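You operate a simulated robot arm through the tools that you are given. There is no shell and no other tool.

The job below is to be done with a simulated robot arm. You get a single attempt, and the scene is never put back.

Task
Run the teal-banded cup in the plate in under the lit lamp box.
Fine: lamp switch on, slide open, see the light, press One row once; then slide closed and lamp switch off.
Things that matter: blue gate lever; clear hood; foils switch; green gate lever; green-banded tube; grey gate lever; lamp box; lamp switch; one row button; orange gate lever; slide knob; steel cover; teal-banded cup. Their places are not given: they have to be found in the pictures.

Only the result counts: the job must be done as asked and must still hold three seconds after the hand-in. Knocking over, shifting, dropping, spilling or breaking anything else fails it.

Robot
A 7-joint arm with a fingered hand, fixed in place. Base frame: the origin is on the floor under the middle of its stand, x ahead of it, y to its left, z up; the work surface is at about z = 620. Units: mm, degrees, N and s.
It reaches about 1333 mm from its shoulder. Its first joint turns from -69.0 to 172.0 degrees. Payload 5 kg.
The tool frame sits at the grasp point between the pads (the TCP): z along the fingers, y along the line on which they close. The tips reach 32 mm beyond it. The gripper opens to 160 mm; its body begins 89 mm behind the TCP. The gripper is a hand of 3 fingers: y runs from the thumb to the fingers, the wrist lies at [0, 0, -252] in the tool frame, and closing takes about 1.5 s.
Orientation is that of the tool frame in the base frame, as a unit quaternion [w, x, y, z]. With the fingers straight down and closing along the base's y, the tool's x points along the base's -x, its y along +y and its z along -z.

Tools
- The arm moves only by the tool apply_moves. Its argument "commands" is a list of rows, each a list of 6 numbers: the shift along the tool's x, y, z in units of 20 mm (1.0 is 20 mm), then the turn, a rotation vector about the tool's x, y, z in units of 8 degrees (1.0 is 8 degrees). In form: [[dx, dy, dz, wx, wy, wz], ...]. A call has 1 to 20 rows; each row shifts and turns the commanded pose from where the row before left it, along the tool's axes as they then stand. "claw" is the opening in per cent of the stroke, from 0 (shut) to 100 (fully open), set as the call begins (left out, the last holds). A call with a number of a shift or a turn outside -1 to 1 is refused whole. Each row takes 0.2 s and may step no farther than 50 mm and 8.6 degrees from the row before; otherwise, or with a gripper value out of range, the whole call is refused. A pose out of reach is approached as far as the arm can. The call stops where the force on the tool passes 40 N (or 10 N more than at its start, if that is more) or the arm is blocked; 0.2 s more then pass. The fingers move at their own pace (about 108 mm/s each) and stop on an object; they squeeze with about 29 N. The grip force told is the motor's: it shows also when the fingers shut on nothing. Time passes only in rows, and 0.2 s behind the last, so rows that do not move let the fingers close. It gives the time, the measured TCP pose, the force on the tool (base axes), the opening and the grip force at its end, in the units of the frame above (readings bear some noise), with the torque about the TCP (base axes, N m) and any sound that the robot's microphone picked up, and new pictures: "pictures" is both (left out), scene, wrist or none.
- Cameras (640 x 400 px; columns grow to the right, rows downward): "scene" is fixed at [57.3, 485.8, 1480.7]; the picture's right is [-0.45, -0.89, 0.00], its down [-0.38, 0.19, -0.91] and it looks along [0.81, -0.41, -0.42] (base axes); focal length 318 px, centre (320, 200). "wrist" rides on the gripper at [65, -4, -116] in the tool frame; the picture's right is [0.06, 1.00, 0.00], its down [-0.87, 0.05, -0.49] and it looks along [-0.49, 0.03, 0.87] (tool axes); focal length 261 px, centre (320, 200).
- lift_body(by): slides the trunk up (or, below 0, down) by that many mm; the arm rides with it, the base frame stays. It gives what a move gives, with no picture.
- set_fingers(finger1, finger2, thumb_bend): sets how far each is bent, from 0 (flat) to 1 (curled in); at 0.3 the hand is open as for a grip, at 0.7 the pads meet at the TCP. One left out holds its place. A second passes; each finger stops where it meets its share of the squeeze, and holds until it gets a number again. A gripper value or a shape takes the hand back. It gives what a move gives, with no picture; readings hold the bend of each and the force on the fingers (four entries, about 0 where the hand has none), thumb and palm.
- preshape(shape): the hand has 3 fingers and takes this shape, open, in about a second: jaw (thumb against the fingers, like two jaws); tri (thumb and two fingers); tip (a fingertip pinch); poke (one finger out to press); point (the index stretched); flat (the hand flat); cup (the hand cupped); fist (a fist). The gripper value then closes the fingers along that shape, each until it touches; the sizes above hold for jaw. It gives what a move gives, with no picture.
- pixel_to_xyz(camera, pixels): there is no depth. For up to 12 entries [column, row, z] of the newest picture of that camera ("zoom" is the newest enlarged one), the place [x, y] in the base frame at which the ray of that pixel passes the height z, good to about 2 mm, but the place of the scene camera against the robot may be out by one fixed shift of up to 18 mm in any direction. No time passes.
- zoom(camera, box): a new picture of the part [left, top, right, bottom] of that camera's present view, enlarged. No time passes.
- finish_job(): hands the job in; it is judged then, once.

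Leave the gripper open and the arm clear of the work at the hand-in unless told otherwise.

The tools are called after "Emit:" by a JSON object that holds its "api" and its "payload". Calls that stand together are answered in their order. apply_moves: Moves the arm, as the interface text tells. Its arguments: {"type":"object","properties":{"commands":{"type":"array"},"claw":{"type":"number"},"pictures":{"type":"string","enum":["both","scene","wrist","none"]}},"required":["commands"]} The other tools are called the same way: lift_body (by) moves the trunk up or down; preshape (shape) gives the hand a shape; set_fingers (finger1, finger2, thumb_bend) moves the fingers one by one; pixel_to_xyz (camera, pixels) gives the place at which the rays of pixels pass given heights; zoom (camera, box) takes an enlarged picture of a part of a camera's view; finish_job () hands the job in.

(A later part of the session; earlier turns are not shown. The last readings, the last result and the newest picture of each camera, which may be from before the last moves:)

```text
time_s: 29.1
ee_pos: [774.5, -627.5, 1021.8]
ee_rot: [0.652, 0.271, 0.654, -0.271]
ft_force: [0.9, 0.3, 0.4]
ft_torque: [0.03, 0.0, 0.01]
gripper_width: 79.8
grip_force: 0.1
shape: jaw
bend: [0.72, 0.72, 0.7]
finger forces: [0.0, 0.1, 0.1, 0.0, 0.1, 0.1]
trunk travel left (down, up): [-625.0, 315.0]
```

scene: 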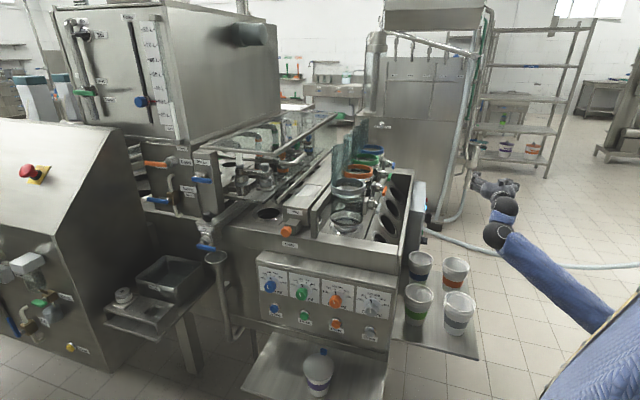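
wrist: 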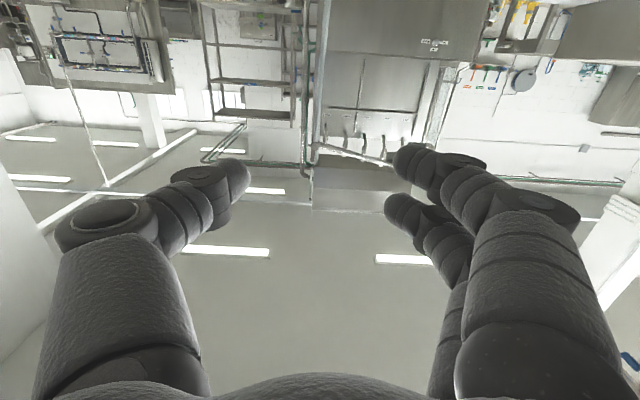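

Orientation is as wished. Now I pitch the hand to point straight down (compact pose) and then travel around the front of the machine, staying clear of the glass tubes.

Emit:
{"api": "apply_moves", "payload": {"commands": [[0, 0, 0, 0, 0.9375, 0], [0, 0, 0, 0, 0.9375, 0], [0, 0, 0, 0, 0.9375, 0], [0, 0, 0, 0, 0.9375, 0], [0, 0, 0, 0, 0.9375, 0], [0, 0, 0, 0, 0.9375, 0], [0, 0, 0, 0, 0.9375, 0], [0, 0, 0, 0, 0.9375, 0], [0, 0, 0, 0, 0.9375, 0], [0, 0, 0, 0, 0.9375, 0], [0, 0, 0, 0, 0.9375, 0], [0, 0, 0, 0, 0.9375, 0]], "pictures": "none"}}

Emit:
{"api": "apply_moves", "payload": {"commands": [[0.985, 0.385, -0.2, 0, 0, 0], [0.985, 0.385, -0.2, 0, 0, 0], [0.985, 0.385, -0.2, 0, 0, 0], [0.985, 0.385, -0.2, 0, 0, 0], [0.985, 0.385, -0.2, 0, 0, 0], [0.985, 0.385, 0, 0, 0, 0], [0.985, 0.385, 0, 0, 0, 0], [0.985, 0.385, 0, 0, 0, 0], [0.985, 0.385, 0, 0, 0, 0], [0.985, 0.385, 0, 0, 0, 0], [0.985, 0.385, 0, 0, 0, 0], [0.985, 0.385, 0, 0, 0, 0], [0.985, 0.385, 0, 0, 0, 0], [0.985, 0.385, 0, 0, 0, 0], [0.985, 0.385, 0, 0, 0, 0]]}}

```text
time_s: 31.7
ee_pos: [962.5, -681.2, 821.9]
ee_rot: [0.013, 0.383, 0.924, -0.01]
ft_force: [1.8, 4.7, -1.6]
ft_torque: [-0.39, 0.19, -0.01]
gripper_width: 79.8
grip_force: 0.0
shape: jaw
bend: [0.72, 0.72, 0.7]
finger forces: [0.0, 0.0, 0.1, 0.0, 0.0, 0.0]
out of reach, approached as far as the arm can: row 4, 5, 6, 7, 8, 9, 10, 12
trunk travel left (down, up): [-625.0, 315.0]
```

```text
time_s: 34.9
ee_pos: [963.8, -661.3, 824.9]
ee_rot: [0.001, 0.382, 0.924, 0.0]
ft_force: [-0.9, 0.1, -0.2]
ft_torque: [0.0, 0.0, 0.0]
gripper_width: 80.1
grip_force: 0.0
shape: jaw
bend: [0.72, 0.72, 0.7]
finger forces: [0.0, 0.0, 0.0, 0.0, 0.0, 0.1]
out of reach, approached as far as the arm can: row 1, 2, 3, 4, 5, 6, 7, 8, 9, 10, 11, 12, 13, 14, 15
trunk travel left (down, up): [-625.0, 315.0]
```

scene: 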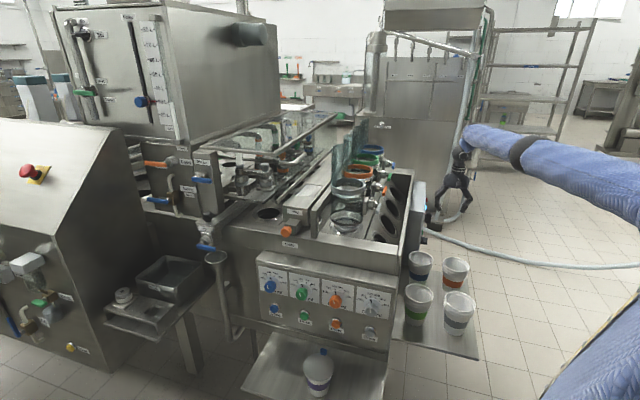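
wrist: 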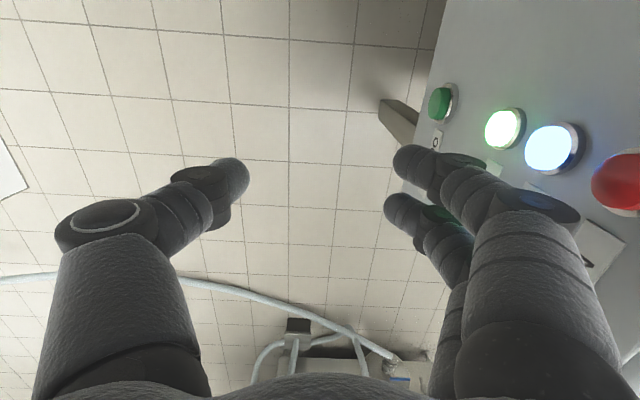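

The arm got badly stretched: the pose reads (964,-661,825), pointing down, flagged out of reach, and not where I commanded. Nothing was touched (force about 0). I send one idle row to learn how it reacts.

Emit:
{"api": "apply_moves", "payload": {"commands": [[0, 0, 0, 0, 0, 0]], "pictures": "none"}}

```text
time_s: 35.3
ee_pos: [964.8, -661.0, 824.9]
ee_rot: [0.0, 0.383, 0.924, 0.0]
ft_force: [0.3, -0.2, -0.7]
ft_torque: [-0.04, 0.01, 0.01]
gripper_width: 80.0
grip_force: 0.0
shape: jaw
bend: [0.72, 0.72, 0.7]
finger forces: [0.0, 0.0, 0.0, 0.1, 0.1, 0.0]
trunk travel left (down, up): [-625.0, 315.0]
```

The command restarts from the actual pose, so I can recover. I move the hand back towards the robot (-x) in small rows and check that it follows.

Emit:
{"api": "apply_moves", "payload": {"commands": [[0.5, -0.5, 0, 0, 0, 0], [0.5, -0.5, 0, 0, 0, 0], [0.5, -0.5, 0, 0, 0, 0], [0.5, -0.5, 0, 0, 0, 0]], "pictures": "scene"}}

```text
time_s: 36.3
ee_pos: [955.6, -672.9, 818.5]
ee_rot: [-0.001, 0.383, 0.924, 0.0]
ft_force: [0.2, -0.3, -0.2]
ft_torque: [0.04, 0.0, -0.04]
gripper_width: 79.6
grip_force: 0.1
shape: jaw
bend: [0.72, 0.72, 0.7]
finger forces: [0.0, 0.0, 0.1, 0.0, 0.1, 0.0]
out of reach, approached as far as the arm can: row 1, 2, 3, 4
trunk travel left (down, up): [-625.0, 315.0]
```

scene: 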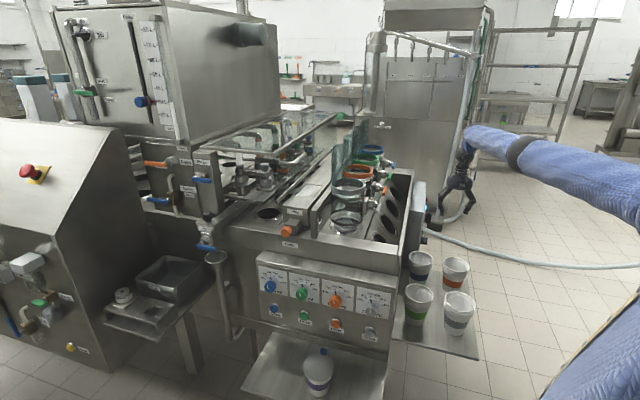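

It moves only partly, so a joint limit blocks it. I turn the hand back toward the yaw used at the start (x_t = -x), which was comfortable for the arm.

Emit:
{"api": "apply_moves", "payload": {"commands": [[0, 0, 0, 0, 0, -0.9375], [0, 0, 0, 0, 0, -0.9375], [0, 0, 0, 0, 0, -0.9375]], "pictures": "scene"}}

```text
time_s: 37.3
ee_pos: [956.9, -659.3, 787.9]
ee_rot: [0.01, 0.28, 0.958, 0.057]
ft_force: [0.0, 0.5, 0.3]
ft_torque: [-0.07, 0.0, 0.01]
gripper_width: 79.8
grip_force: 0.1
shape: jaw
bend: [0.72, 0.72, 0.7]
finger forces: [0.0, 0.0, 0.0, 0.1, 0.0, 0.1]
out of reach, approached as far as the arm can: row 1, 2, 3
trunk travel left (down, up): [-625.0, 315.0]
stopped in row 3: the arm was blocked; the commanded pose is now the measured one
```

scene: 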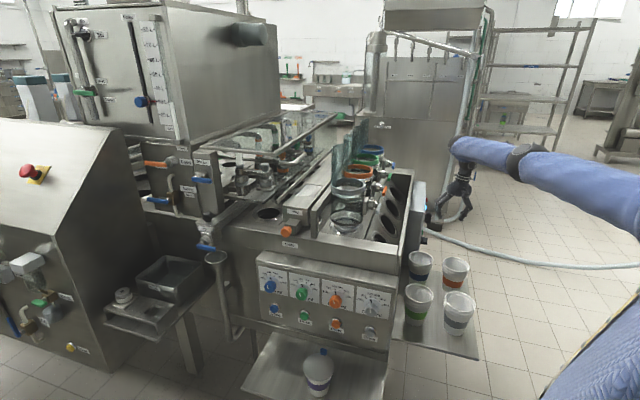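

The arm is stretched straight with the elbow on the low side. I undo: pitch the hand back up (towards pointing outward) with the grasp point held, which lets the elbow bend again.

Emit:
{"api": "apply_moves", "payload": {"commands": [[0, 0, 0, 0, -0.9375, 0], [0, 0, 0, 0, -0.9375, 0], [0, 0, 0, 0, -0.9375, 0], [0, 0, 0, 0, -0.9375, 0]]}}

```text
time_s: 38.3
ee_pos: [955.5, -661.0, 786.5]
ee_rot: [0.01, 0.28, 0.958, 0.059]
ft_force: [-0.1, -0.2, -0.2]
ft_torque: [0.03, -0.02, -0.01]
gripper_width: 80.0
grip_force: 0.0
shape: jaw
bend: [0.72, 0.72, 0.7]
finger forces: [0.0, 0.0, 0.0, 0.0, 0.0, 0.0]
out of reach, approached as far as the arm can: row 1, 2, 3, 4
trunk travel left (down, up): [-625.0, 315.0]
```

scene: 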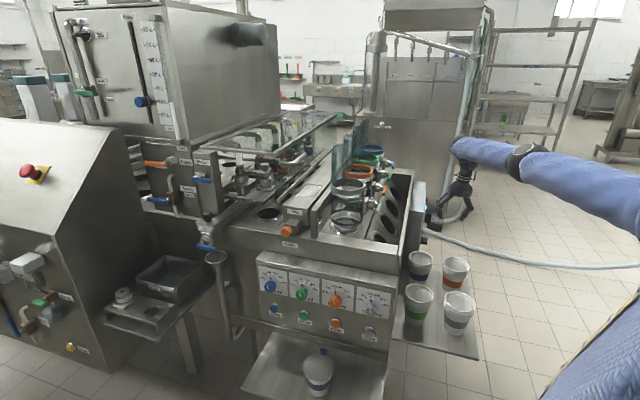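
wrist: 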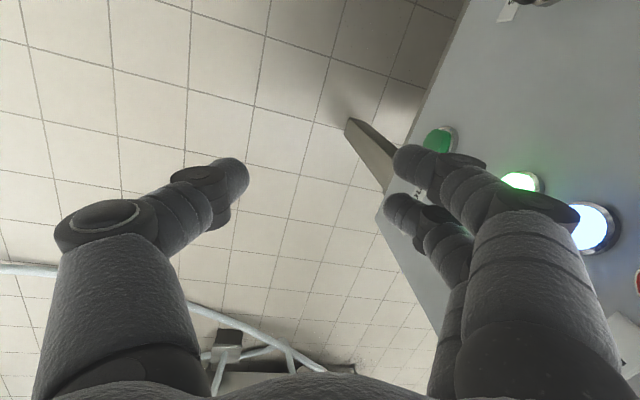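

No motion at all; the solver is locked at a limit. I probe other directions: first straight up.

Emit:
{"api": "apply_moves", "payload": {"commands": [[0, 0, -0.5, 0, 0, 0], [0, 0, -0.5, 0, 0, 0]], "pictures": "none"}}

Emit:
{"api": "apply_moves", "payload": {"commands": [[0, -0.5, 0, 0, 0, 0], [0, -0.5, 0, 0, 0, 0]], "pictures": "none"}}

Emit:
{"api": "apply_moves", "payload": {"commands": [[0, 0, 0, 0, 0, 0.5], [0, 0, 0, 0, 0, 0.5]], "pictures": "none"}}

```text
time_s: 38.9
ee_pos: [955.9, -663.1, 796.1]
ee_rot: [0.009, 0.279, 0.958, 0.059]
ft_force: [0.0, 0.0, -0.8]
ft_torque: [-0.03, 0.03, 0.0]
gripper_width: 80.3
grip_force: 0.0
shape: jaw
bend: [0.72, 0.72, 0.7]
finger forces: [0.0, 0.0, 0.0, 0.1, 0.1, 0.1]
out of reach, approached as far as the arm can: row 2
trunk travel left (down, up): [-625.0, 315.0]
```

```text
time_s: 39.5
ee_pos: [945.1, -681.2, 794.6]
ee_rot: [0.01, 0.28, 0.958, 0.058]
ft_force: [0.3, -0.1, -0.3]
ft_torque: [0.03, -0.01, 0.02]
gripper_width: 80.0
grip_force: 0.0
shape: jaw
bend: [0.72, 0.72, 0.7]
finger forces: [0.0, 0.0, 0.0, 0.1, 0.0, 0.1]
trunk travel left (down, up): [-625.0, 315.0]
```

```text
time_s: 40.1
ee_pos: [945.1, -681.4, 792.5]
ee_rot: [0.005, 0.347, 0.936, 0.059]
ft_force: [-0.4, -0.2, 0.1]
ft_torque: [-0.02, -0.04, 0.03]
gripper_width: 79.9
grip_force: 0.0
shape: jaw
bend: [0.72, 0.72, 0.7]
finger forces: [0.1, 0.0, 0.0, 0.0, 0.1, 0.0]
trunk travel left (down, up): [-625.0, 315.0]
```

Moving along -y_t (away from the panel) and yawing the other way are accepted. I continue away from the panel.

Emit:
{"api": "apply_moves", "payload": {"commands": [[0, -1, 0, 0, 0, 0], [0, -1, 0, 0, 0, 0], [0, -1, 0, 0, 0, 0], [0, -1, 0, 0, 0, 0], [0, -1, 0, 0, 0, 0]], "pictures": "none"}}

Emit:
{"api": "apply_moves", "payload": {"commands": [[0, 0, 0, 0, -0.9, 0], [0, 0, 0, 0, -0.9, 0], [0, 0, 0, 0, -0.9, 0], [0, 0, 0, 0, -0.9, 0]]}}

```text
time_s: 41.3
ee_pos: [893.1, -761.0, 778.3]
ee_rot: [0.006, 0.345, 0.937, 0.06]
ft_force: [0.5, 0.4, -1.3]
ft_torque: [-0.05, 0.01, 0.0]
gripper_width: 80.2
grip_force: 0.1
shape: jaw
bend: [0.72, 0.72, 0.7]
finger forces: [0.0, 0.0, 0.0, 0.0, 0.1, 0.0]
out of reach, approached as far as the arm can: row 1, 3
trunk travel left (down, up): [-625.0, 315.0]
```

```text
time_s: 42.3
ee_pos: [901.5, -776.1, 772.3]
ee_rot: [0.24, 0.35, 0.905, -0.028]
ft_force: [0.1, -0.3, 1.2]
ft_torque: [-0.01, 0.02, 0.02]
gripper_width: 79.8
grip_force: 0.1
shape: jaw
bend: [0.72, 0.72, 0.7]
finger forces: [0.1, 0.0, 0.1, 0.0, 0.0, 0.1]
out of reach, approached as far as the arm can: row 1
trunk travel left (down, up): [-625.0, 315.0]
```

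scene: 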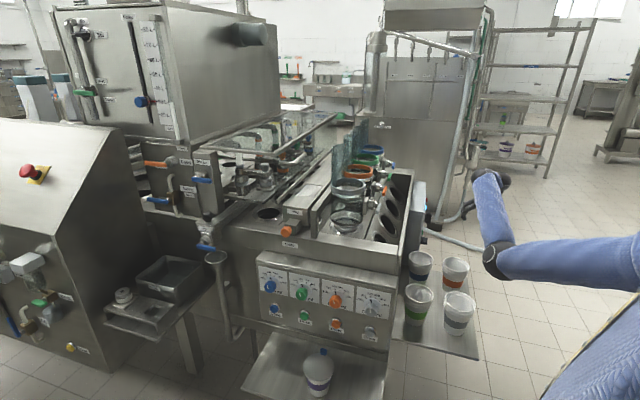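
wrist: 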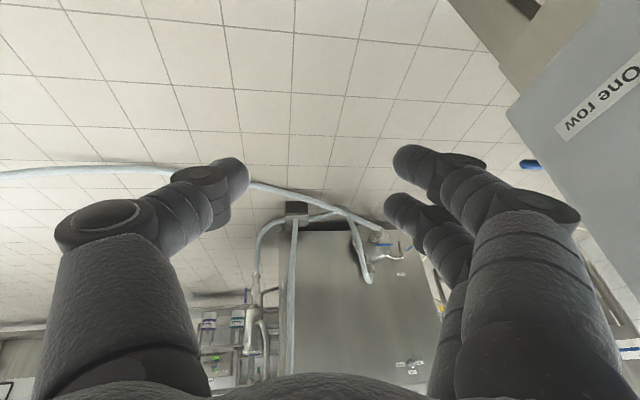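

The arm is free again, with its elbow low near scene (495,262). For safety I raise the trunk 250 mm so nothing hangs near the cups, then look.

Emit:
{"api": "lift_body", "payload": {"by": 250}}

Emit:
{"api": "apply_moves", "payload": {"commands": [[0, 0, 0, 0, -0.9, 0], [0, 0, 0, 0, -0.9, 0], [0, 0, 0, 0, -0.9, 0]]}}

```text
time_s: 44.9
ee_pos: [902.9, -777.2, 1018.9]
ee_rot: [0.239, 0.35, 0.905, -0.028]
ft_force: [0.1, -0.4, -0.4]
ft_torque: [0.01, -0.02, 0.01]
gripper_width: 79.9
grip_force: 0.1
shape: jaw
bend: [0.72, 0.72, 0.7]
finger forces: [0.0, 0.0, 0.0, 0.0, 0.0, 0.1]
trunk travel left (down, up): [-875.0, 65.0]
```

```text
time_s: 45.7
ee_pos: [903.0, -776.0, 1021.5]
ee_rot: [0.405, 0.339, 0.844, -0.094]
ft_force: [0.0, 0.0, -0.1]
ft_torque: [0.02, 0.02, 0.02]
gripper_width: 79.8
grip_force: 0.0
shape: jaw
bend: [0.72, 0.72, 0.7]
finger forces: [0.0, 0.0, 0.0, 0.0, 0.0, 0.0]
trunk travel left (down, up): [-875.0, 65.0]
```

scene: 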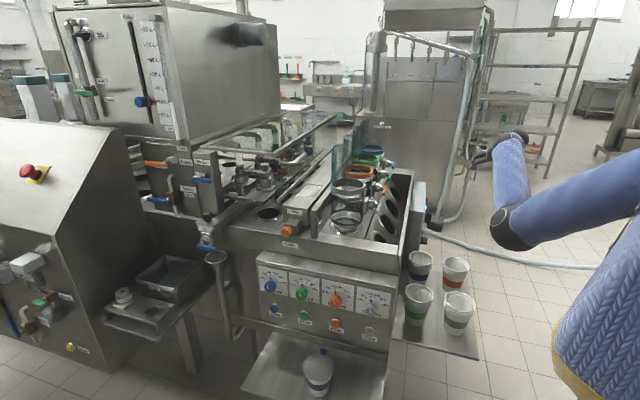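
wrist: 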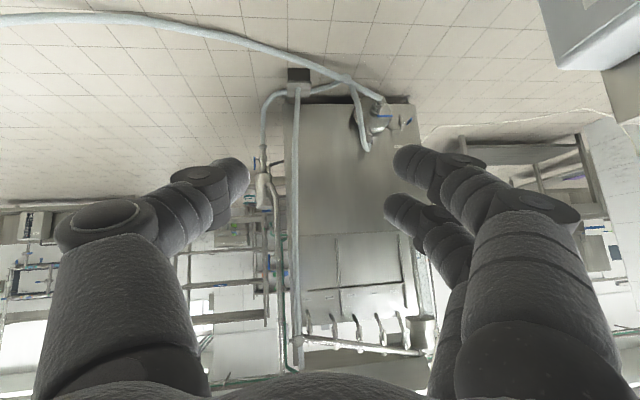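

The hand now points outward and 41° down. I bring it back towards the robot by about 200 mm, then will yaw it to face the panel direction again, to undo the arm's winding.

Emit:
{"api": "apply_moves", "payload": {"commands": [[0.88, 0.015, -1, 0, 0, 0], [0.88, 0.015, -1, 0, 0, 0], [0.88, 0.015, -1, 0, 0, 0], [0.88, 0.015, -1, 0, 0, 0], [0.88, 0.015, -1, 0, 0, 0], [0, 0, 0, -0.7, 0.109, -0.613], [0, 0, 0, -0.7, 0.109, -0.613], [0, 0, 0, -0.7, 0.109, -0.613], [0, 0, 0, -0.7, 0.109, -0.613]]}}

```text
time_s: 47.7
ee_pos: [802.7, -688.1, 1018.7]
ee_rot: [0.414, 0.109, 0.903, 0.016]
ft_force: [-0.1, 0.0, -0.4]
ft_torque: [0.01, -0.05, 0.03]
gripper_width: 79.8
grip_force: 0.1
shape: jaw
bend: [0.72, 0.72, 0.7]
finger forces: [0.1, 0.1, 0.0, 0.1, 0.0, 0.0]
trunk travel left (down, up): [-875.0, 65.0]
```

scene: 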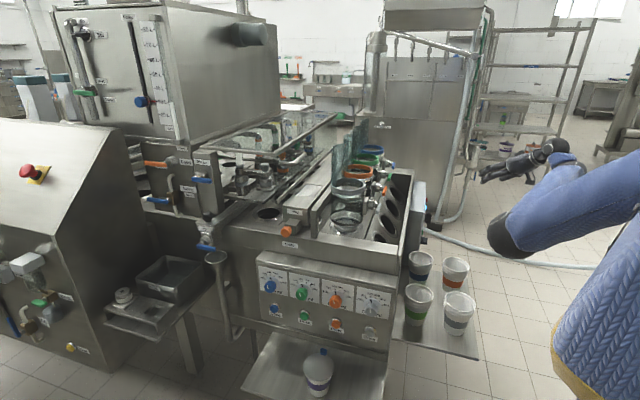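
wrist: 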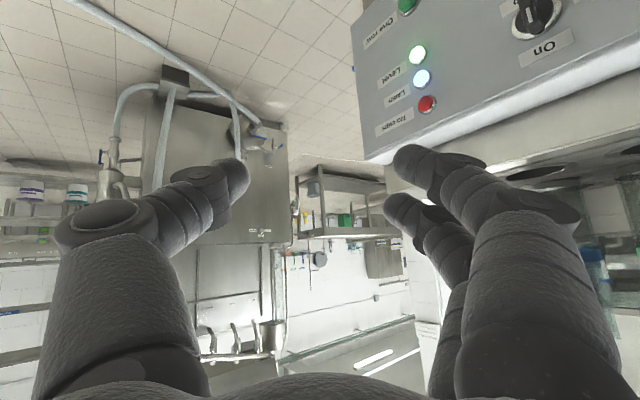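

The reversal works: the hand again points forward and 41° down. I now carry the hand left and a bit up in front of the machine, keeping orientation, watching that the arm stays free.

Emit:
{"api": "apply_moves", "payload": {"commands": [[0.319, 1, -0.48, 0, 0, 0], [0.319, 1, -0.48, 0, 0, 0], [0.319, 1, -0.48, 0, 0, 0], [0.319, 1, -0.48, 0, 0, 0], [0.319, 1, -0.48, 0, 0, 0], [0.319, 1, -0.48, 0, 0, 0], [0.319, 1, -0.48, 0, 0, 0], [0.319, 1, -0.48, 0, 0, 0], [0.319, 1, -0.48, 0, 0, 0], [0.319, 1, -0.48, 0, 0, 0], [0.319, 1, -0.48, 0, 0, 0], [0.319, 1, -0.48, 0, 0, 0]]}}

```text
time_s: 50.5
ee_pos: [759.8, -539.7, 1117.7]
ee_rot: [0.448, 0.125, 0.885, -0.001]
ft_force: [1.3, -0.4, -0.3]
ft_torque: [0.0, 0.01, 0.01]
gripper_width: 79.9
grip_force: 0.0
shape: jaw
bend: [0.72, 0.72, 0.7]
finger forces: [0.1, 0.0, 0.0, 0.0, 0.0, 0.0]
out of reach, approached as far as the arm can: row 10, 11, 12
trunk travel left (down, up): [-875.0, 65.0]
stopped in row 12: the arm was blocked; the commanded pose is now the measured one
```

scene: 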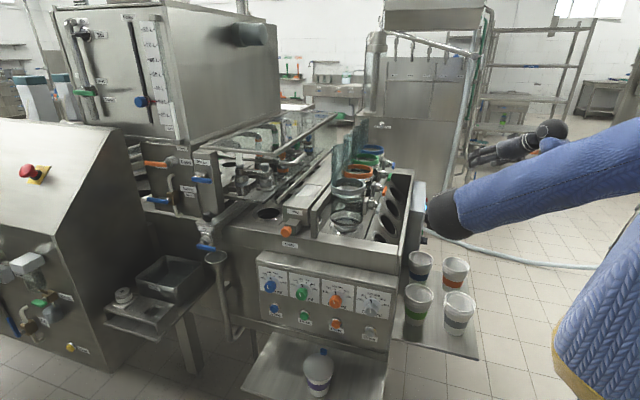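
wrist: 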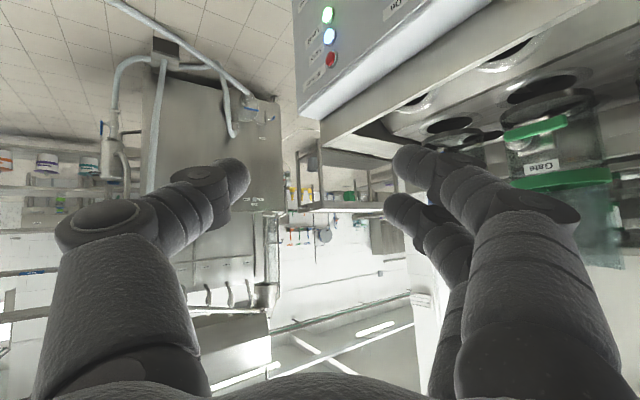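

The elbow has swung to the wrong (left) side, so the arm hits a joint limit. I will straighten the arm out to the free space at the right, roll it, and come back with the elbow on the right. First I yaw the hand to the right and level it.

Emit:
{"api": "apply_moves", "payload": {"commands": [[0, 0, 0, 0.743, -0.103, 0.561], [0, 0, 0, 0.743, -0.103, 0.561], [0, 0, 0, 0.743, -0.103, 0.561], [0, 0, 0, 0.743, -0.103, 0.561], [0, 0, 0, 0.743, -0.103, 0.561], [0, 0, 0, 0.743, -0.103, 0.561], [0, 0, 0, 0, -0.925, 0], [0, 0, 0, 0, -0.925, 0], [0, 0, 0, 0, -0.925, 0], [0, 0, 0, 0, -0.925, 0]], "pictures": "scene"}}

```text
time_s: 52.7
ee_pos: [761.8, -534.7, 1113.4]
ee_rot: [0.596, 0.392, 0.641, -0.283]
ft_force: [0.7, 0.8, -0.3]
ft_torque: [-0.03, -0.03, -0.06]
gripper_width: 80.0
grip_force: 0.1
shape: jaw
bend: [0.72, 0.72, 0.7]
finger forces: [0.1, 0.0, 0.0, 0.1, 0.0, 0.0]
trunk travel left (down, up): [-875.0, 65.0]
```

scene: 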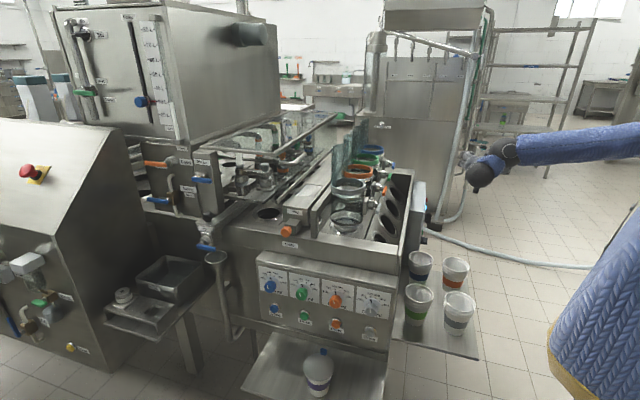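

The picture now shows the forearm coming from the right again, so the elbow swung back to the good side. With the shoulder high I try pitching the hand down again, 30° first.

Emit:
{"api": "apply_moves", "payload": {"commands": [[0, 0, 0, 0, 0.9375, 0], [0, 0, 0, 0, 0.9375, 0], [0, 0, 0, 0, 0.9375, 0], [0, 0, 0, 0, 0.9375, 0]]}}

```text
time_s: 53.7
ee_pos: [760.2, -537.2, 1114.4]
ee_rot: [0.409, 0.454, 0.773, -0.169]
ft_force: [-0.1, -0.6, 1.1]
ft_torque: [0.14, 0.08, -0.01]
gripper_width: 80.1
grip_force: 0.0
shape: jaw
bend: [0.72, 0.72, 0.7]
finger forces: [0.0, 0.1, 0.0, 0.0, 0.0, 0.1]
trunk travel left (down, up): [-875.0, 65.0]
```

scene: 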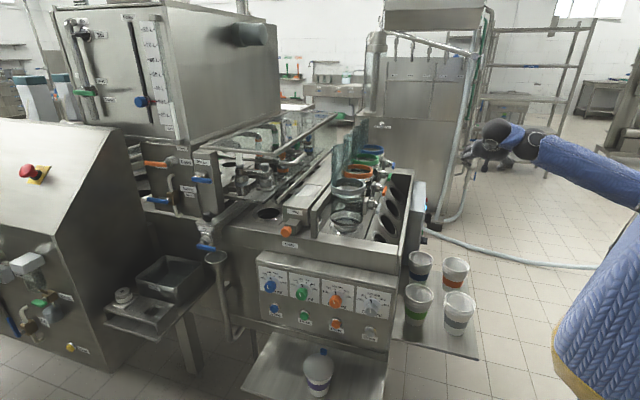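
wrist: 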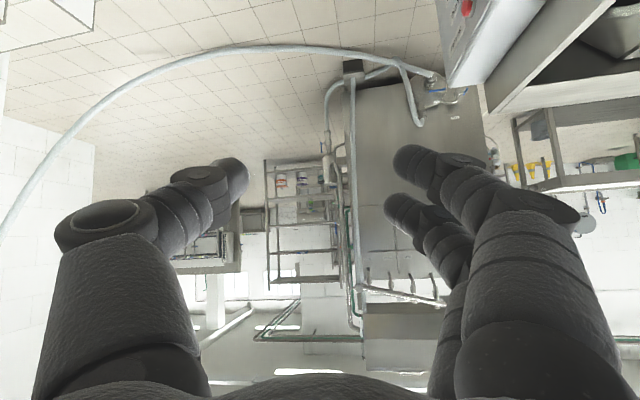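

Good: elbow right, hand 37° down. I move left by 250 mm, then yaw forward.

Emit:
{"api": "apply_moves", "payload": {"commands": [[0.78, 0.41, -0.935, 0, 0, 0], [0.78, 0.41, -0.935, 0, 0, 0], [0.78, 0.41, -0.935, 0, 0, 0], [0.78, 0.41, -0.935, 0, 0, 0], [0.78, 0.41, -0.935, 0, 0, 0], [0, 0, 0, -0.737, 0.103, -0.569], [0, 0, 0, -0.737, 0.103, -0.569], [0, 0, 0, -0.737, 0.103, -0.569], [0, 0, 0, -0.737, 0.103, -0.569]], "pictures": "scene"}}

```text
time_s: 55.7
ee_pos: [729.5, -411.8, 1115.9]
ee_rot: [0.439, 0.237, 0.865, -0.058]
ft_force: [-0.9, -0.7, 0.9]
ft_torque: [0.09, 0.01, 0.07]
gripper_width: 80.0
grip_force: 0.1
shape: jaw
bend: [0.72, 0.72, 0.7]
finger forces: [0.0, 0.0, 0.0, 0.0, 0.1, 0.0]
trunk travel left (down, up): [-875.0, 65.0]
```

scene: 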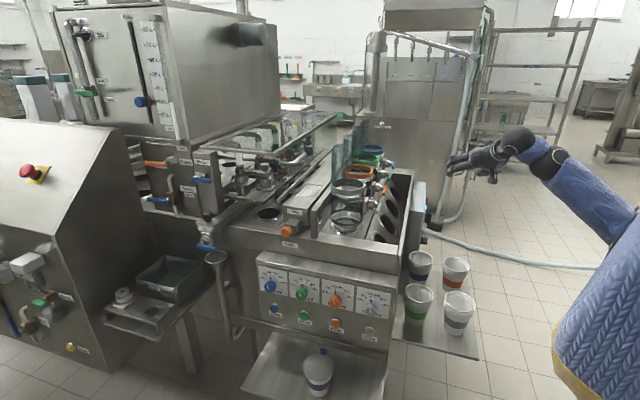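

Elbow is right and low. I try pitching further down in place to see whether the arm can follow.

Emit:
{"api": "apply_moves", "payload": {"commands": [[0, 0, 0, 0, 0.9375, 0], [0, 0, 0, 0, 0.9375, 0], [0, 0, 0, 0, 0.9375, 0]], "pictures": "scene"}}

```text
time_s: 56.5
ee_pos: [730.6, -410.4, 1114.4]
ee_rot: [0.261, 0.244, 0.934, -0.01]
ft_force: [0.4, -0.1, 0.2]
ft_torque: [-0.06, 0.02, -0.02]
gripper_width: 80.1
grip_force: 0.1
shape: jaw
bend: [0.72, 0.72, 0.7]
finger forces: [0.0, 0.0, 0.1, 0.0, 0.0, 0.1]
trunk travel left (down, up): [-875.0, 65.0]
```

scene: 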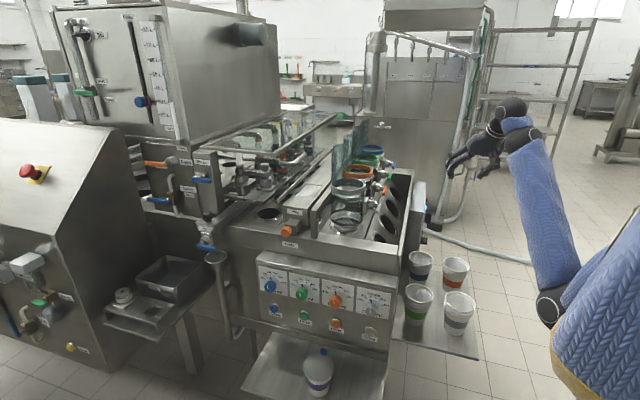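

The arm follows with the elbow low. I raise the hand and move it towards the middle (x≈620, y≈-210, z≈1265), after which I can lower the trunk to recover the start-like posture.

Emit:
{"api": "apply_moves", "payload": {"commands": [[0.445, 0.64, -0.964, 0, 0, 0], [0.445, 0.64, -0.964, 0, 0, 0], [0.445, 0.64, -0.964, 0, 0, 0], [0.445, 0.64, -0.964, 0, 0, 0], [0.445, 0.64, -0.964, 0, 0, 0], [0.445, 0.64, -0.964, 0, 0, 0]], "pictures": "scene"}}

```text
time_s: 57.9
ee_pos: [705.3, -365.5, 1146.1]
ee_rot: [0.263, 0.244, 0.933, -0.01]
ft_force: [-0.5, -0.5, -0.8]
ft_torque: [-0.02, -0.03, 0.01]
gripper_width: 79.8
grip_force: 0.0
shape: jaw
bend: [0.72, 0.72, 0.7]
finger forces: [0.0, 0.0, 0.0, 0.0, 0.0, 0.1]
out of reach, approached as far as the arm can: row 3, 4, 5, 6
trunk travel left (down, up): [-875.0, 65.0]
```

scene: 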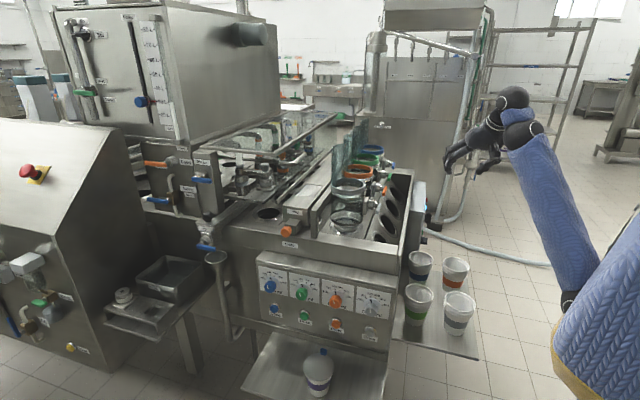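

Blocked again at a limit. I lower the trunk 150 mm (hand stays well above the cups) and look at the posture.

Emit:
{"api": "lift_body", "payload": {"by": -150}}

Emit:
{"api": "apply_moves", "payload": {"commands": [[0, 0, 0, 0, 0, -0.9], [0, 0, 0, 0, 0, -0.9], [0, 0, 0, 0, 0, -0.9]]}}

```text
time_s: 59.6
ee_pos: [705.0, -366.3, 997.1]
ee_rot: [0.263, 0.244, 0.933, -0.01]
ft_force: [0.5, 0.1, 0.5]
ft_torque: [-0.04, 0.07, -0.03]
gripper_width: 80.1
grip_force: 0.1
shape: jaw
bend: [0.72, 0.72, 0.7]
finger forces: [0.0, 0.0, 0.1, 0.0, 0.0, 0.0]
trunk travel left (down, up): [-725.0, 215.0]
```

```text
time_s: 60.5
ee_pos: [703.7, -367.0, 995.6]
ee_rot: [0.257, 0.064, 0.962, -0.059]
ft_force: [-0.1, 0.1, -0.4]
ft_torque: [-0.01, 0.0, -0.02]
gripper_width: 80.1
grip_force: 0.0
shape: jaw
bend: [0.72, 0.72, 0.7]
finger forces: [0.1, 0.0, 0.0, 0.0, 0.0, 0.0]
trunk travel left (down, up): [-725.0, 215.0]
```

scene: 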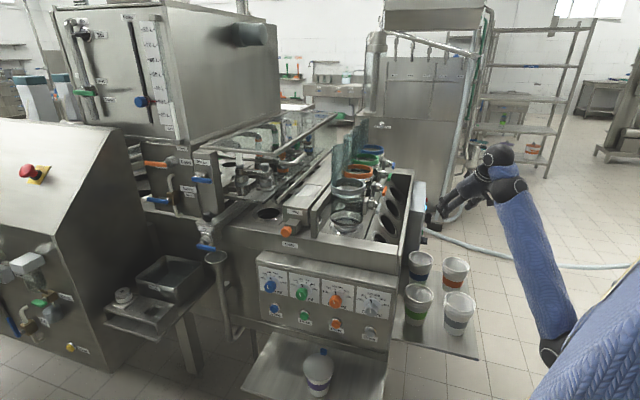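
wrist: 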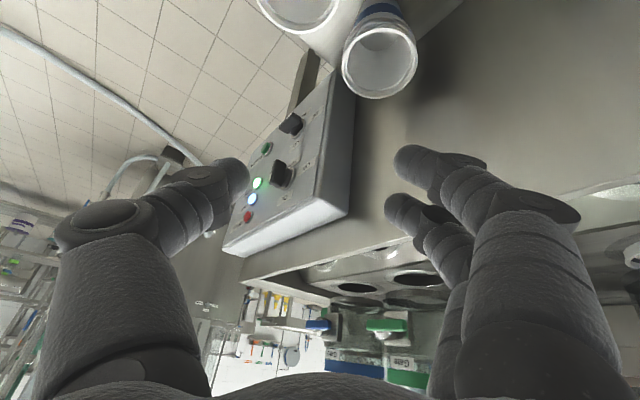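

That turn was accepted. I continue to pitch the hand to straight down.

Emit:
{"api": "apply_moves", "payload": {"commands": [[0, 0, -0.5, 0, 0.9, -0.2], [0, 0, -0.5, 0, 0.9, -0.2], [0, 0, -0.5, 0, 0.9, -0.2], [0, 0, -0.5, 0, 0.9, -0.2]], "pictures": "scene"}}

```text
time_s: 61.5
ee_pos: [704.4, -365.5, 995.4]
ee_rot: [0.257, 0.064, 0.963, -0.058]
ft_force: [-0.8, -0.4, 0.1]
ft_torque: [-0.02, -0.01, 0.0]
gripper_width: 79.9
grip_force: 0.0
shape: jaw
bend: [0.72, 0.72, 0.7]
finger forces: [0.0, 0.0, 0.0, 0.0, 0.0, 0.0]
out of reach, approached as far as the arm can: row 1, 2, 3, 4
trunk travel left (down, up): [-725.0, 215.0]
```

scene: 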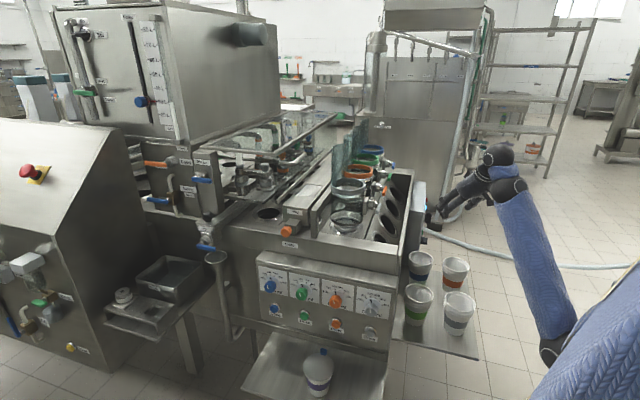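

Stuck at the wrist limit with the elbow low. Yawing the hand to point along t earlier put the elbow to the right, so I reverse through that pose: pitch up to level, move right, then yaw to face the panel.

Emit:
{"api": "apply_moves", "payload": {"commands": [[0, 0, -0.5, 0, -0.9375, 0], [0, 0, -0.5, 0, -0.9375, 0], [0, 0, -0.5, 0, -0.9375, 0], [0, 0, -0.5, 0, -0.9375, 0], [0, 0, 0, 0, -0.9375, 0], [0, 0, 0, 0, -0.9375, 0], [0, 0, 0, 0, -0.9375, 0], [0, -1, 0, 0, 0, 0], [0, -1, 0, 0, 0, 0], [0, -1, 0, 0, 0, 0], [0, -1, 0, 0, 0, 0], [0, -1, 0, 0, 0, 0], [0, -1, 0, 0, 0, 0], [0, -1, 0, 0, 0, 0], [0, -1, 0, 0, 0, 0], [0, -1, 0, 0, 0, 0], [0, -1, 0, 0, 0, 0]], "pictures": "scene"}}

```text
time_s: 65.0
ee_pos: [648.7, -557.7, 1041.1]
ee_rot: [0.656, 0.032, 0.75, -0.082]
ft_force: [0.4, 0.2, -0.3]
ft_torque: [-0.03, 0.0, 0.02]
gripper_width: 80.1
grip_force: 0.1
shape: jaw
bend: [0.72, 0.72, 0.7]
finger forces: [0.0, 0.1, 0.1, 0.0, 0.0, 0.1]
trunk travel left (down, up): [-725.0, 215.0]
```

scene: 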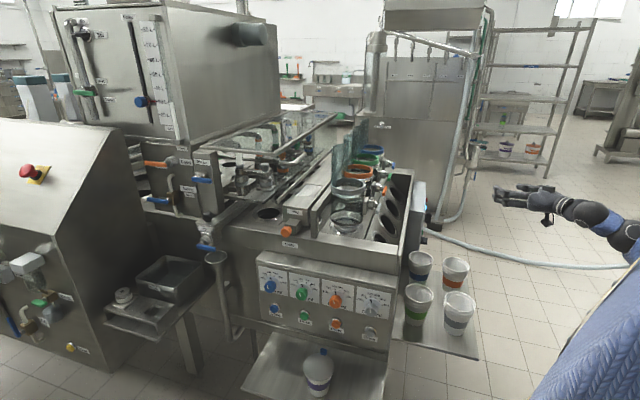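

Elbow is coming back to the right. I move forward 120 mm, then yaw +60° to point at the panel direction.

Emit:
{"api": "apply_moves", "payload": {"commands": [[0, -0.3, 1, 0, 0, 0], [0, -0.3, 1, 0, 0, 0], [0, -0.3, 1, 0, 0, 0], [0, -0.3, 1, 0, 0, 0], [0, -0.3, 1, 0, 0, 0], [0, -0.3, 1, 0, 0, 0], [0, 0, 0, -0.927, -0.076, -0.119], [0, 0, 0, -0.927, -0.076, -0.119], [0, 0, 0, -0.927, -0.076, -0.119], [0, 0, 0, -0.927, -0.076, -0.119], [0, 0, 0, -0.927, -0.076, -0.119], [0, 0, 0, -0.927, -0.076, -0.119], [0, 0, 0, -0.927, -0.076, -0.119], [0, 0, 0, -0.927, -0.076, -0.119]]}}

```text
time_s: 68.0
ee_pos: [761.0, -613.3, 1028.3]
ee_rot: [0.608, -0.348, 0.665, 0.258]
ft_force: [-0.5, 0.1, -0.5]
ft_torque: [0.04, -0.04, -0.04]
gripper_width: 80.0
grip_force: 0.0
shape: jaw
bend: [0.72, 0.72, 0.7]
finger forces: [0.0, 0.1, 0.0, 0.0, 0.0, 0.0]
trunk travel left (down, up): [-725.0, 215.0]
```

scene: 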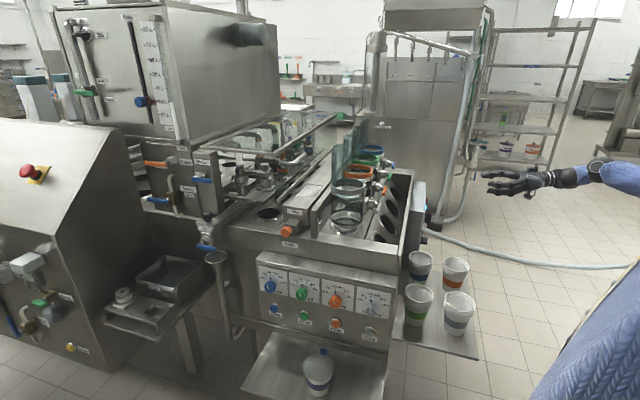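
wrist: 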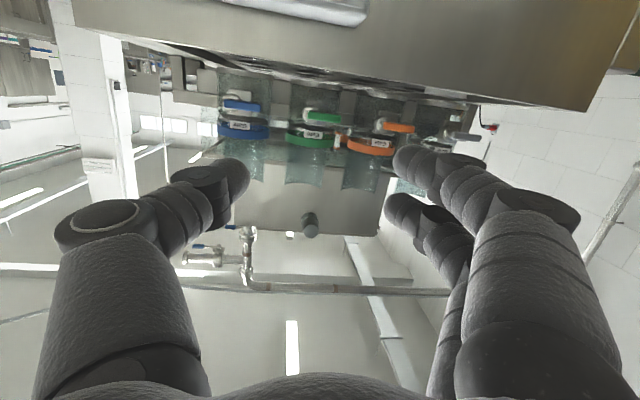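

Now the arm has the elbow to the right as in the beginning. I lower the trunk to its start height and pitch the hand down in steps.

Emit:
{"api": "lift_body", "payload": {"by": -100}}

Emit:
{"api": "apply_moves", "payload": {"commands": [[0, 0, -0.5, 0, 0.9375, 0], [0, 0, -0.5, 0, 0.9375, 0], [0, 0, -0.5, 0, 0.9375, 0], [0, 0, -0.5, 0, 0.9375, 0], [0, 0, -0.5, 0, 0.9375, 0], [0, 0, -0.5, 0, 0.9375, 0]], "pictures": "scene"}}

```text
time_s: 69.4
ee_pos: [761.0, -613.1, 928.4]
ee_rot: [0.609, -0.347, 0.665, 0.257]
ft_force: [0.5, -0.7, -0.2]
ft_torque: [0.0, 0.04, 0.01]
gripper_width: 80.2
grip_force: 0.1
shape: jaw
bend: [0.72, 0.72, 0.7]
finger forces: [0.1, 0.0, 0.0, 0.0, 0.0, 0.0]
trunk travel left (down, up): [-625.0, 315.0]
```

```text
time_s: 70.8
ee_pos: [725.7, -655.0, 956.8]
ee_rot: [0.307, -0.42, 0.848, 0.103]
ft_force: [0.1, -0.8, 3.4]
ft_torque: [-0.08, 0.23, 0.07]
gripper_width: 80.1
grip_force: 0.1
shape: jaw
bend: [0.72, 0.72, 0.7]
finger forces: [0.1, 0.1, 0.1, 0.0, 0.0, 0.0]
trunk travel left (down, up): [-625.0, 315.0]
```

scene: 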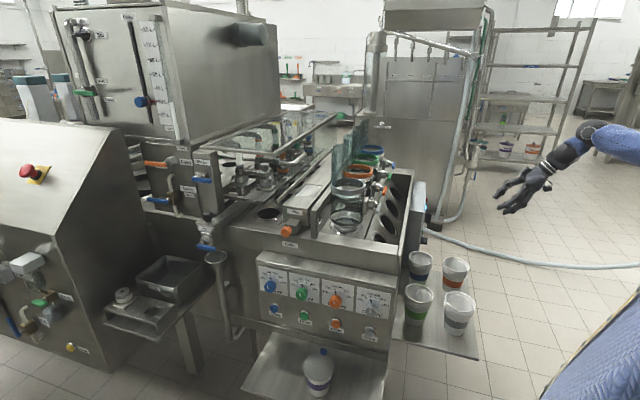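

Works well. I complete the pitch to vertical and raise a little.

Emit:
{"api": "apply_moves", "payload": {"commands": [[0, 0, -0.5, 0, 0.95, 0], [0, 0, -0.5, 0, 0.95, 0], [0, 0, -0.5, 0, 0.95, 0], [0, 0, -0.5, 0, 0.95, 0], [0, 0, -0.5, 0, 0.95, 0], [0, 0, -0.5, 0, 0, 0.9375], [0, 0, -0.5, 0, 0, 0.9375], [0, 0, -0.5, 0, 0, 0.9375], [0, 0, -0.5, 0, 0, 0.9375], [0, 0, 0, 0, 0, 0.9375], [0, 0, 0, 0, 0, 0.9375], [0, 0, 0, 0, 0, 0.9375]], "pictures": "scene"}}

```text
time_s: 73.4
ee_pos: [708.1, -662.1, 1040.6]
ee_rot: [0.031, 0.014, 0.999, -0.026]
ft_force: [-0.4, -0.4, 0.2]
ft_torque: [-0.04, -0.02, 0.01]
gripper_width: 80.0
grip_force: 0.0
shape: jaw
bend: [0.72, 0.72, 0.7]
finger forces: [0.0, 0.0, 0.0, 0.0, 0.0, 0.1]
trunk travel left (down, up): [-625.0, 315.0]
```

scene: 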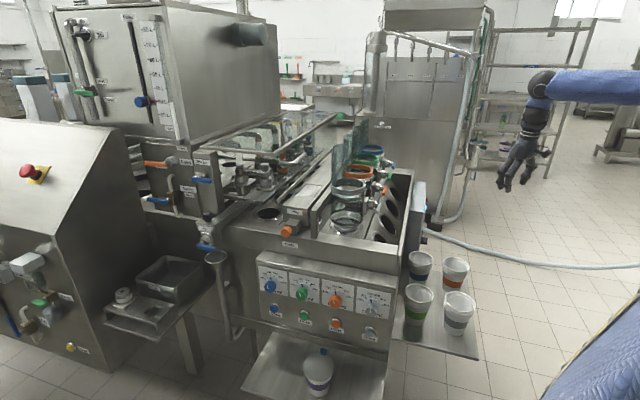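

Back in the start posture (pointing down, elbow up). I move left in front of the machine at safe height.

Emit:
{"api": "apply_moves", "payload": {"commands": [[0.345, 1, -0.25, 0, 0, 0], [0.345, 1, -0.25, 0, 0, 0], [0.345, 1, -0.25, 0, 0, 0], [0.345, 1, -0.25, 0, 0, 0], [0.345, 1, -0.25, 0, 0, 0], [0.345, 1, -0.25, 0, 0, 0], [0.345, 1, -0.25, 0, 0, 0], [0.345, 1, -0.25, 0, 0, 0], [0.345, 1, -0.25, 0, 0, 0], [0.345, 1, -0.25, 0, 0, 0], [0.345, 1, -0.25, 0, 0, 0], [0.345, 1, -0.25, 0, 0, 0], [0.345, 1, -0.25, 0, 0, 0], [0.345, 1, -0.25, 0, 0, 0], [0.345, 1, -0.25, 0, 0, 0], [0.345, 1, -0.25, 0, 0, 0], [0.345, 1, -0.25, 0, 0, 0], [0.345, 1, -0.25, 0, 0, 0], [0.345, 1, -0.25, 0, 0, 0], [0.345, 1, -0.25, 0, 0, 0]]}}

```text
time_s: 77.6
ee_pos: [575.8, -253.5, 1109.5]
ee_rot: [0.03, 0.012, 0.999, -0.028]
ft_force: [-0.8, 0.7, -1.1]
ft_torque: [0.02, 0.01, 0.03]
gripper_width: 79.8
grip_force: 0.0
shape: jaw
bend: [0.72, 0.72, 0.7]
finger forces: [0.0, 0.0, 0.1, 0.0, 0.0, 0.1]
trunk travel left (down, up): [-625.0, 315.0]
```

scene: 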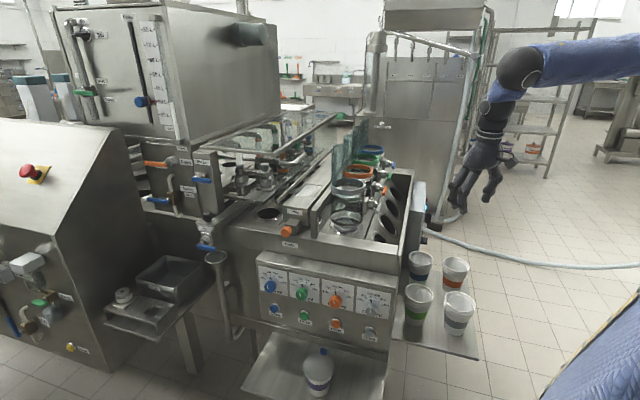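
wrist: 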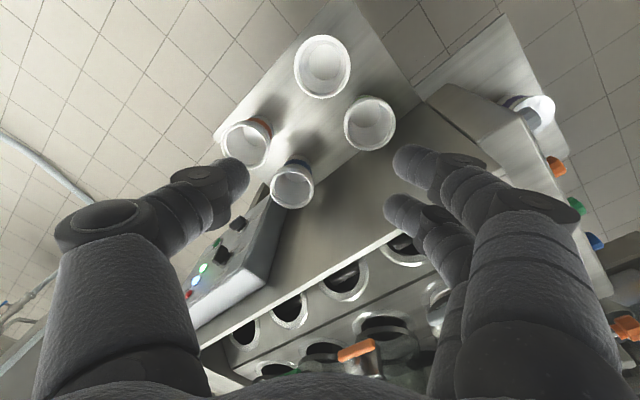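

Clear. I continue to the left.

Emit:
{"api": "apply_moves", "payload": {"commands": [[0, 1, -0.1, 0, 0, 0], [0, 1, -0.1, 0, 0, 0], [0, 1, -0.1, 0, 0, 0], [0, 1, -0.1, 0, 0, 0], [0, 1, -0.1, 0, 0, 0], [0, 1, -0.1, 0, 0, 0], [0, 1, -0.1, 0, 0, 0], [0, 1, -0.1, 0, 0, 0], [0, 1, -0.1, 0, 0, 0], [0, 1, -0.1, 0, 0, 0], [0, 1, -0.1, 0, 0, 0], [0, 1, -0.1, 0, 0, 0], [0, 1, -0.1, 0, 0, 0], [0, 1, -0.1, 0, 0, 0], [0, 1, -0.1, 0, 0, 0], [0, 1, -0.1, 0, 0, 0], [0, 1, -0.1, 0, 0, 0], [0, 1, -0.1, 0, 0, 0]]}}

```text
time_s: 81.4
ee_pos: [582.1, 107.9, 1125.9]
ee_rot: [0.03, 0.012, 0.999, -0.027]
ft_force: [0.1, 0.1, 0.0]
ft_torque: [-0.01, 0.01, 0.01]
gripper_width: 79.8
grip_force: 0.1
shape: jaw
bend: [0.72, 0.72, 0.7]
finger forces: [0.0, 0.1, 0.1, 0.0, 0.0, 0.0]
trunk travel left (down, up): [-625.0, 315.0]
```

scene: 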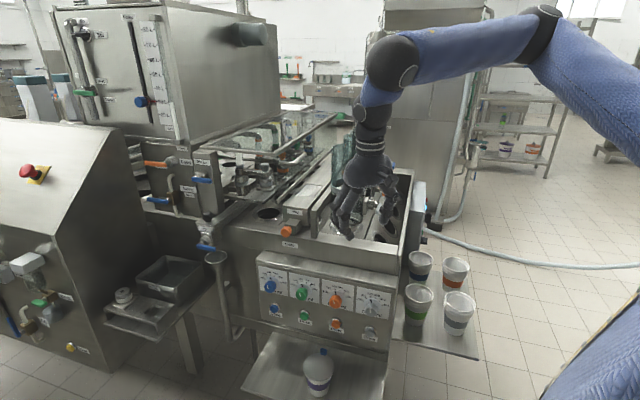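
wrist: 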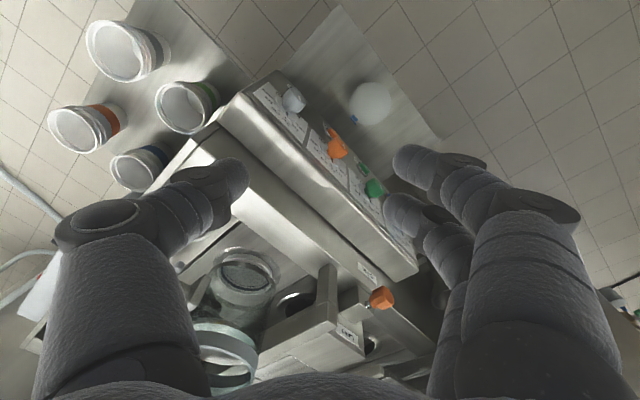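

The slide knob is visible at wrist (382,298), next to the "Lamp" box. I zoom and take rays.

Emit:
{"api": "zoom", "payload": {"camera": "wrist", "box": [180, 230, 460, 390]}}

Emit:
{"api": "pixel_to_xyz", "payload": {"camera": "wrist", "pixels": [[382, 298, 850], [382, 298, 900], [382, 298, 950], [340, 330, 900], [340, 330, 950], [222, 350, 1000], [245, 275, 900], [358, 118, 620], [420, 272, 850], [420, 272, 900]]}}

```text
2.29 times, centred on (320, 310) of wrist
```

zoom: 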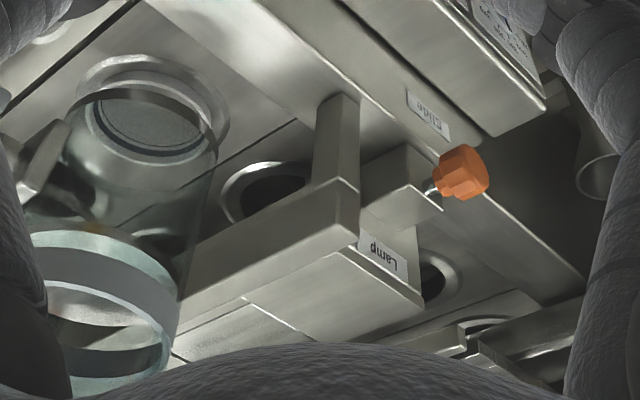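

```text
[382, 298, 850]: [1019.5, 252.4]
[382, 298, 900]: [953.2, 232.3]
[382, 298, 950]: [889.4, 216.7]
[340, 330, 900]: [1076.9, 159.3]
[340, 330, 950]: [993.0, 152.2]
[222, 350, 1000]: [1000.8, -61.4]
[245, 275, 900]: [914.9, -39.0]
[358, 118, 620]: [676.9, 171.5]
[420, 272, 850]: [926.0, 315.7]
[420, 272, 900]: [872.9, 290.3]
```

Both cameras agree on the knob near (832, 202, 995). I turn the hand by -45° about the vertical so that it closes along t (across the knob), and look again.

Emit:
{"api": "apply_moves", "payload": {"commands": [[0, 0, 0, 0, 0, 0.9375], [0, 0, 0, 0, 0, 0.9375], [0, 0, 0, 0, 0, 0.9375], [0, 0, 0, 0, 0, 0.9375], [0, 0, 0, 0, 0, 0.9375], [0, 0, 0, 0, 0, 0.9375]]}}

```text
time_s: 82.8
ee_pos: [584.3, 105.7, 1126.1]
ee_rot: [0.038, 0.394, 0.918, -0.011]
ft_force: [0.4, 0.9, 0.4]
ft_torque: [0.03, -0.02, 0.02]
gripper_width: 80.2
grip_force: 0.0
shape: jaw
bend: [0.72, 0.72, 0.7]
finger forces: [0.0, 0.0, 0.0, 0.0, 0.0, 0.1]
trunk travel left (down, up): [-625.0, 315.0]
```

scene: 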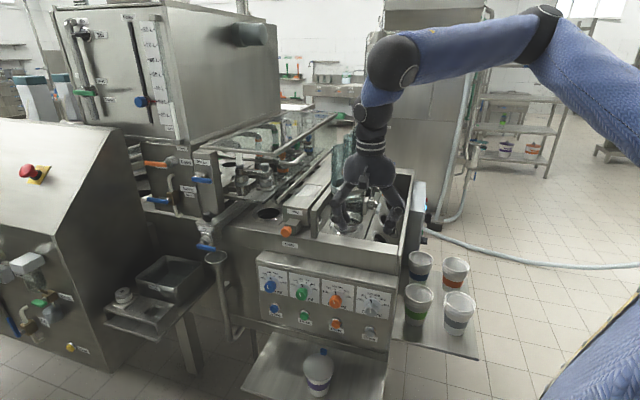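
wrist: 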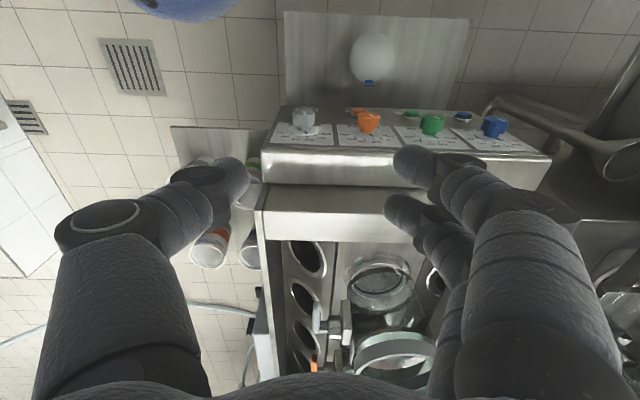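

Now the view is square to the machine's front. I move along t (tool y) by 240 mm to face the slide knob.

Emit:
{"api": "apply_moves", "payload": {"commands": [[0.1, 1, -0.1, 0, 0, 0], [0.1, 1, -0.1, 0, 0, 0], [0.1, 1, -0.1, 0, 0, 0], [0.1, 1, -0.1, 0, 0, 0], [0.1, 1, -0.1, 0, 0, 0], [0.1, 1, -0.1, 0, 0, 0], [0.1, 1, -0.1, 0, 0, 0], [0.1, 1, -0.1, 0, 0, 0], [0.1, 1, -0.1, 0, 0, 0], [0.1, 1, -0.1, 0, 0, 0], [0, 1, 0, 0, 0, 0], [0, 1, 0, 0, 0, 0]]}}

```text
time_s: 85.4
ee_pos: [740.4, 289.3, 1145.8]
ee_rot: [0.039, 0.394, 0.918, -0.015]
ft_force: [0.2, -0.5, -0.4]
ft_torque: [-0.02, 0.02, 0.02]
gripper_width: 80.1
grip_force: 0.1
shape: jaw
bend: [0.72, 0.72, 0.7]
finger forces: [0.1, 0.0, 0.0, 0.1, 0.0, 0.0]
trunk travel left (down, up): [-625.0, 315.0]
```

scene: 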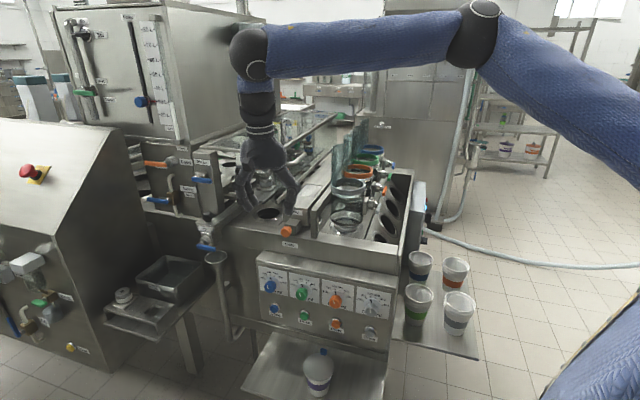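
wrist: 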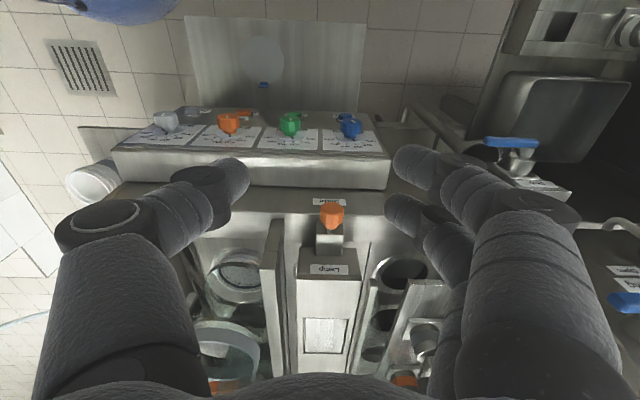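

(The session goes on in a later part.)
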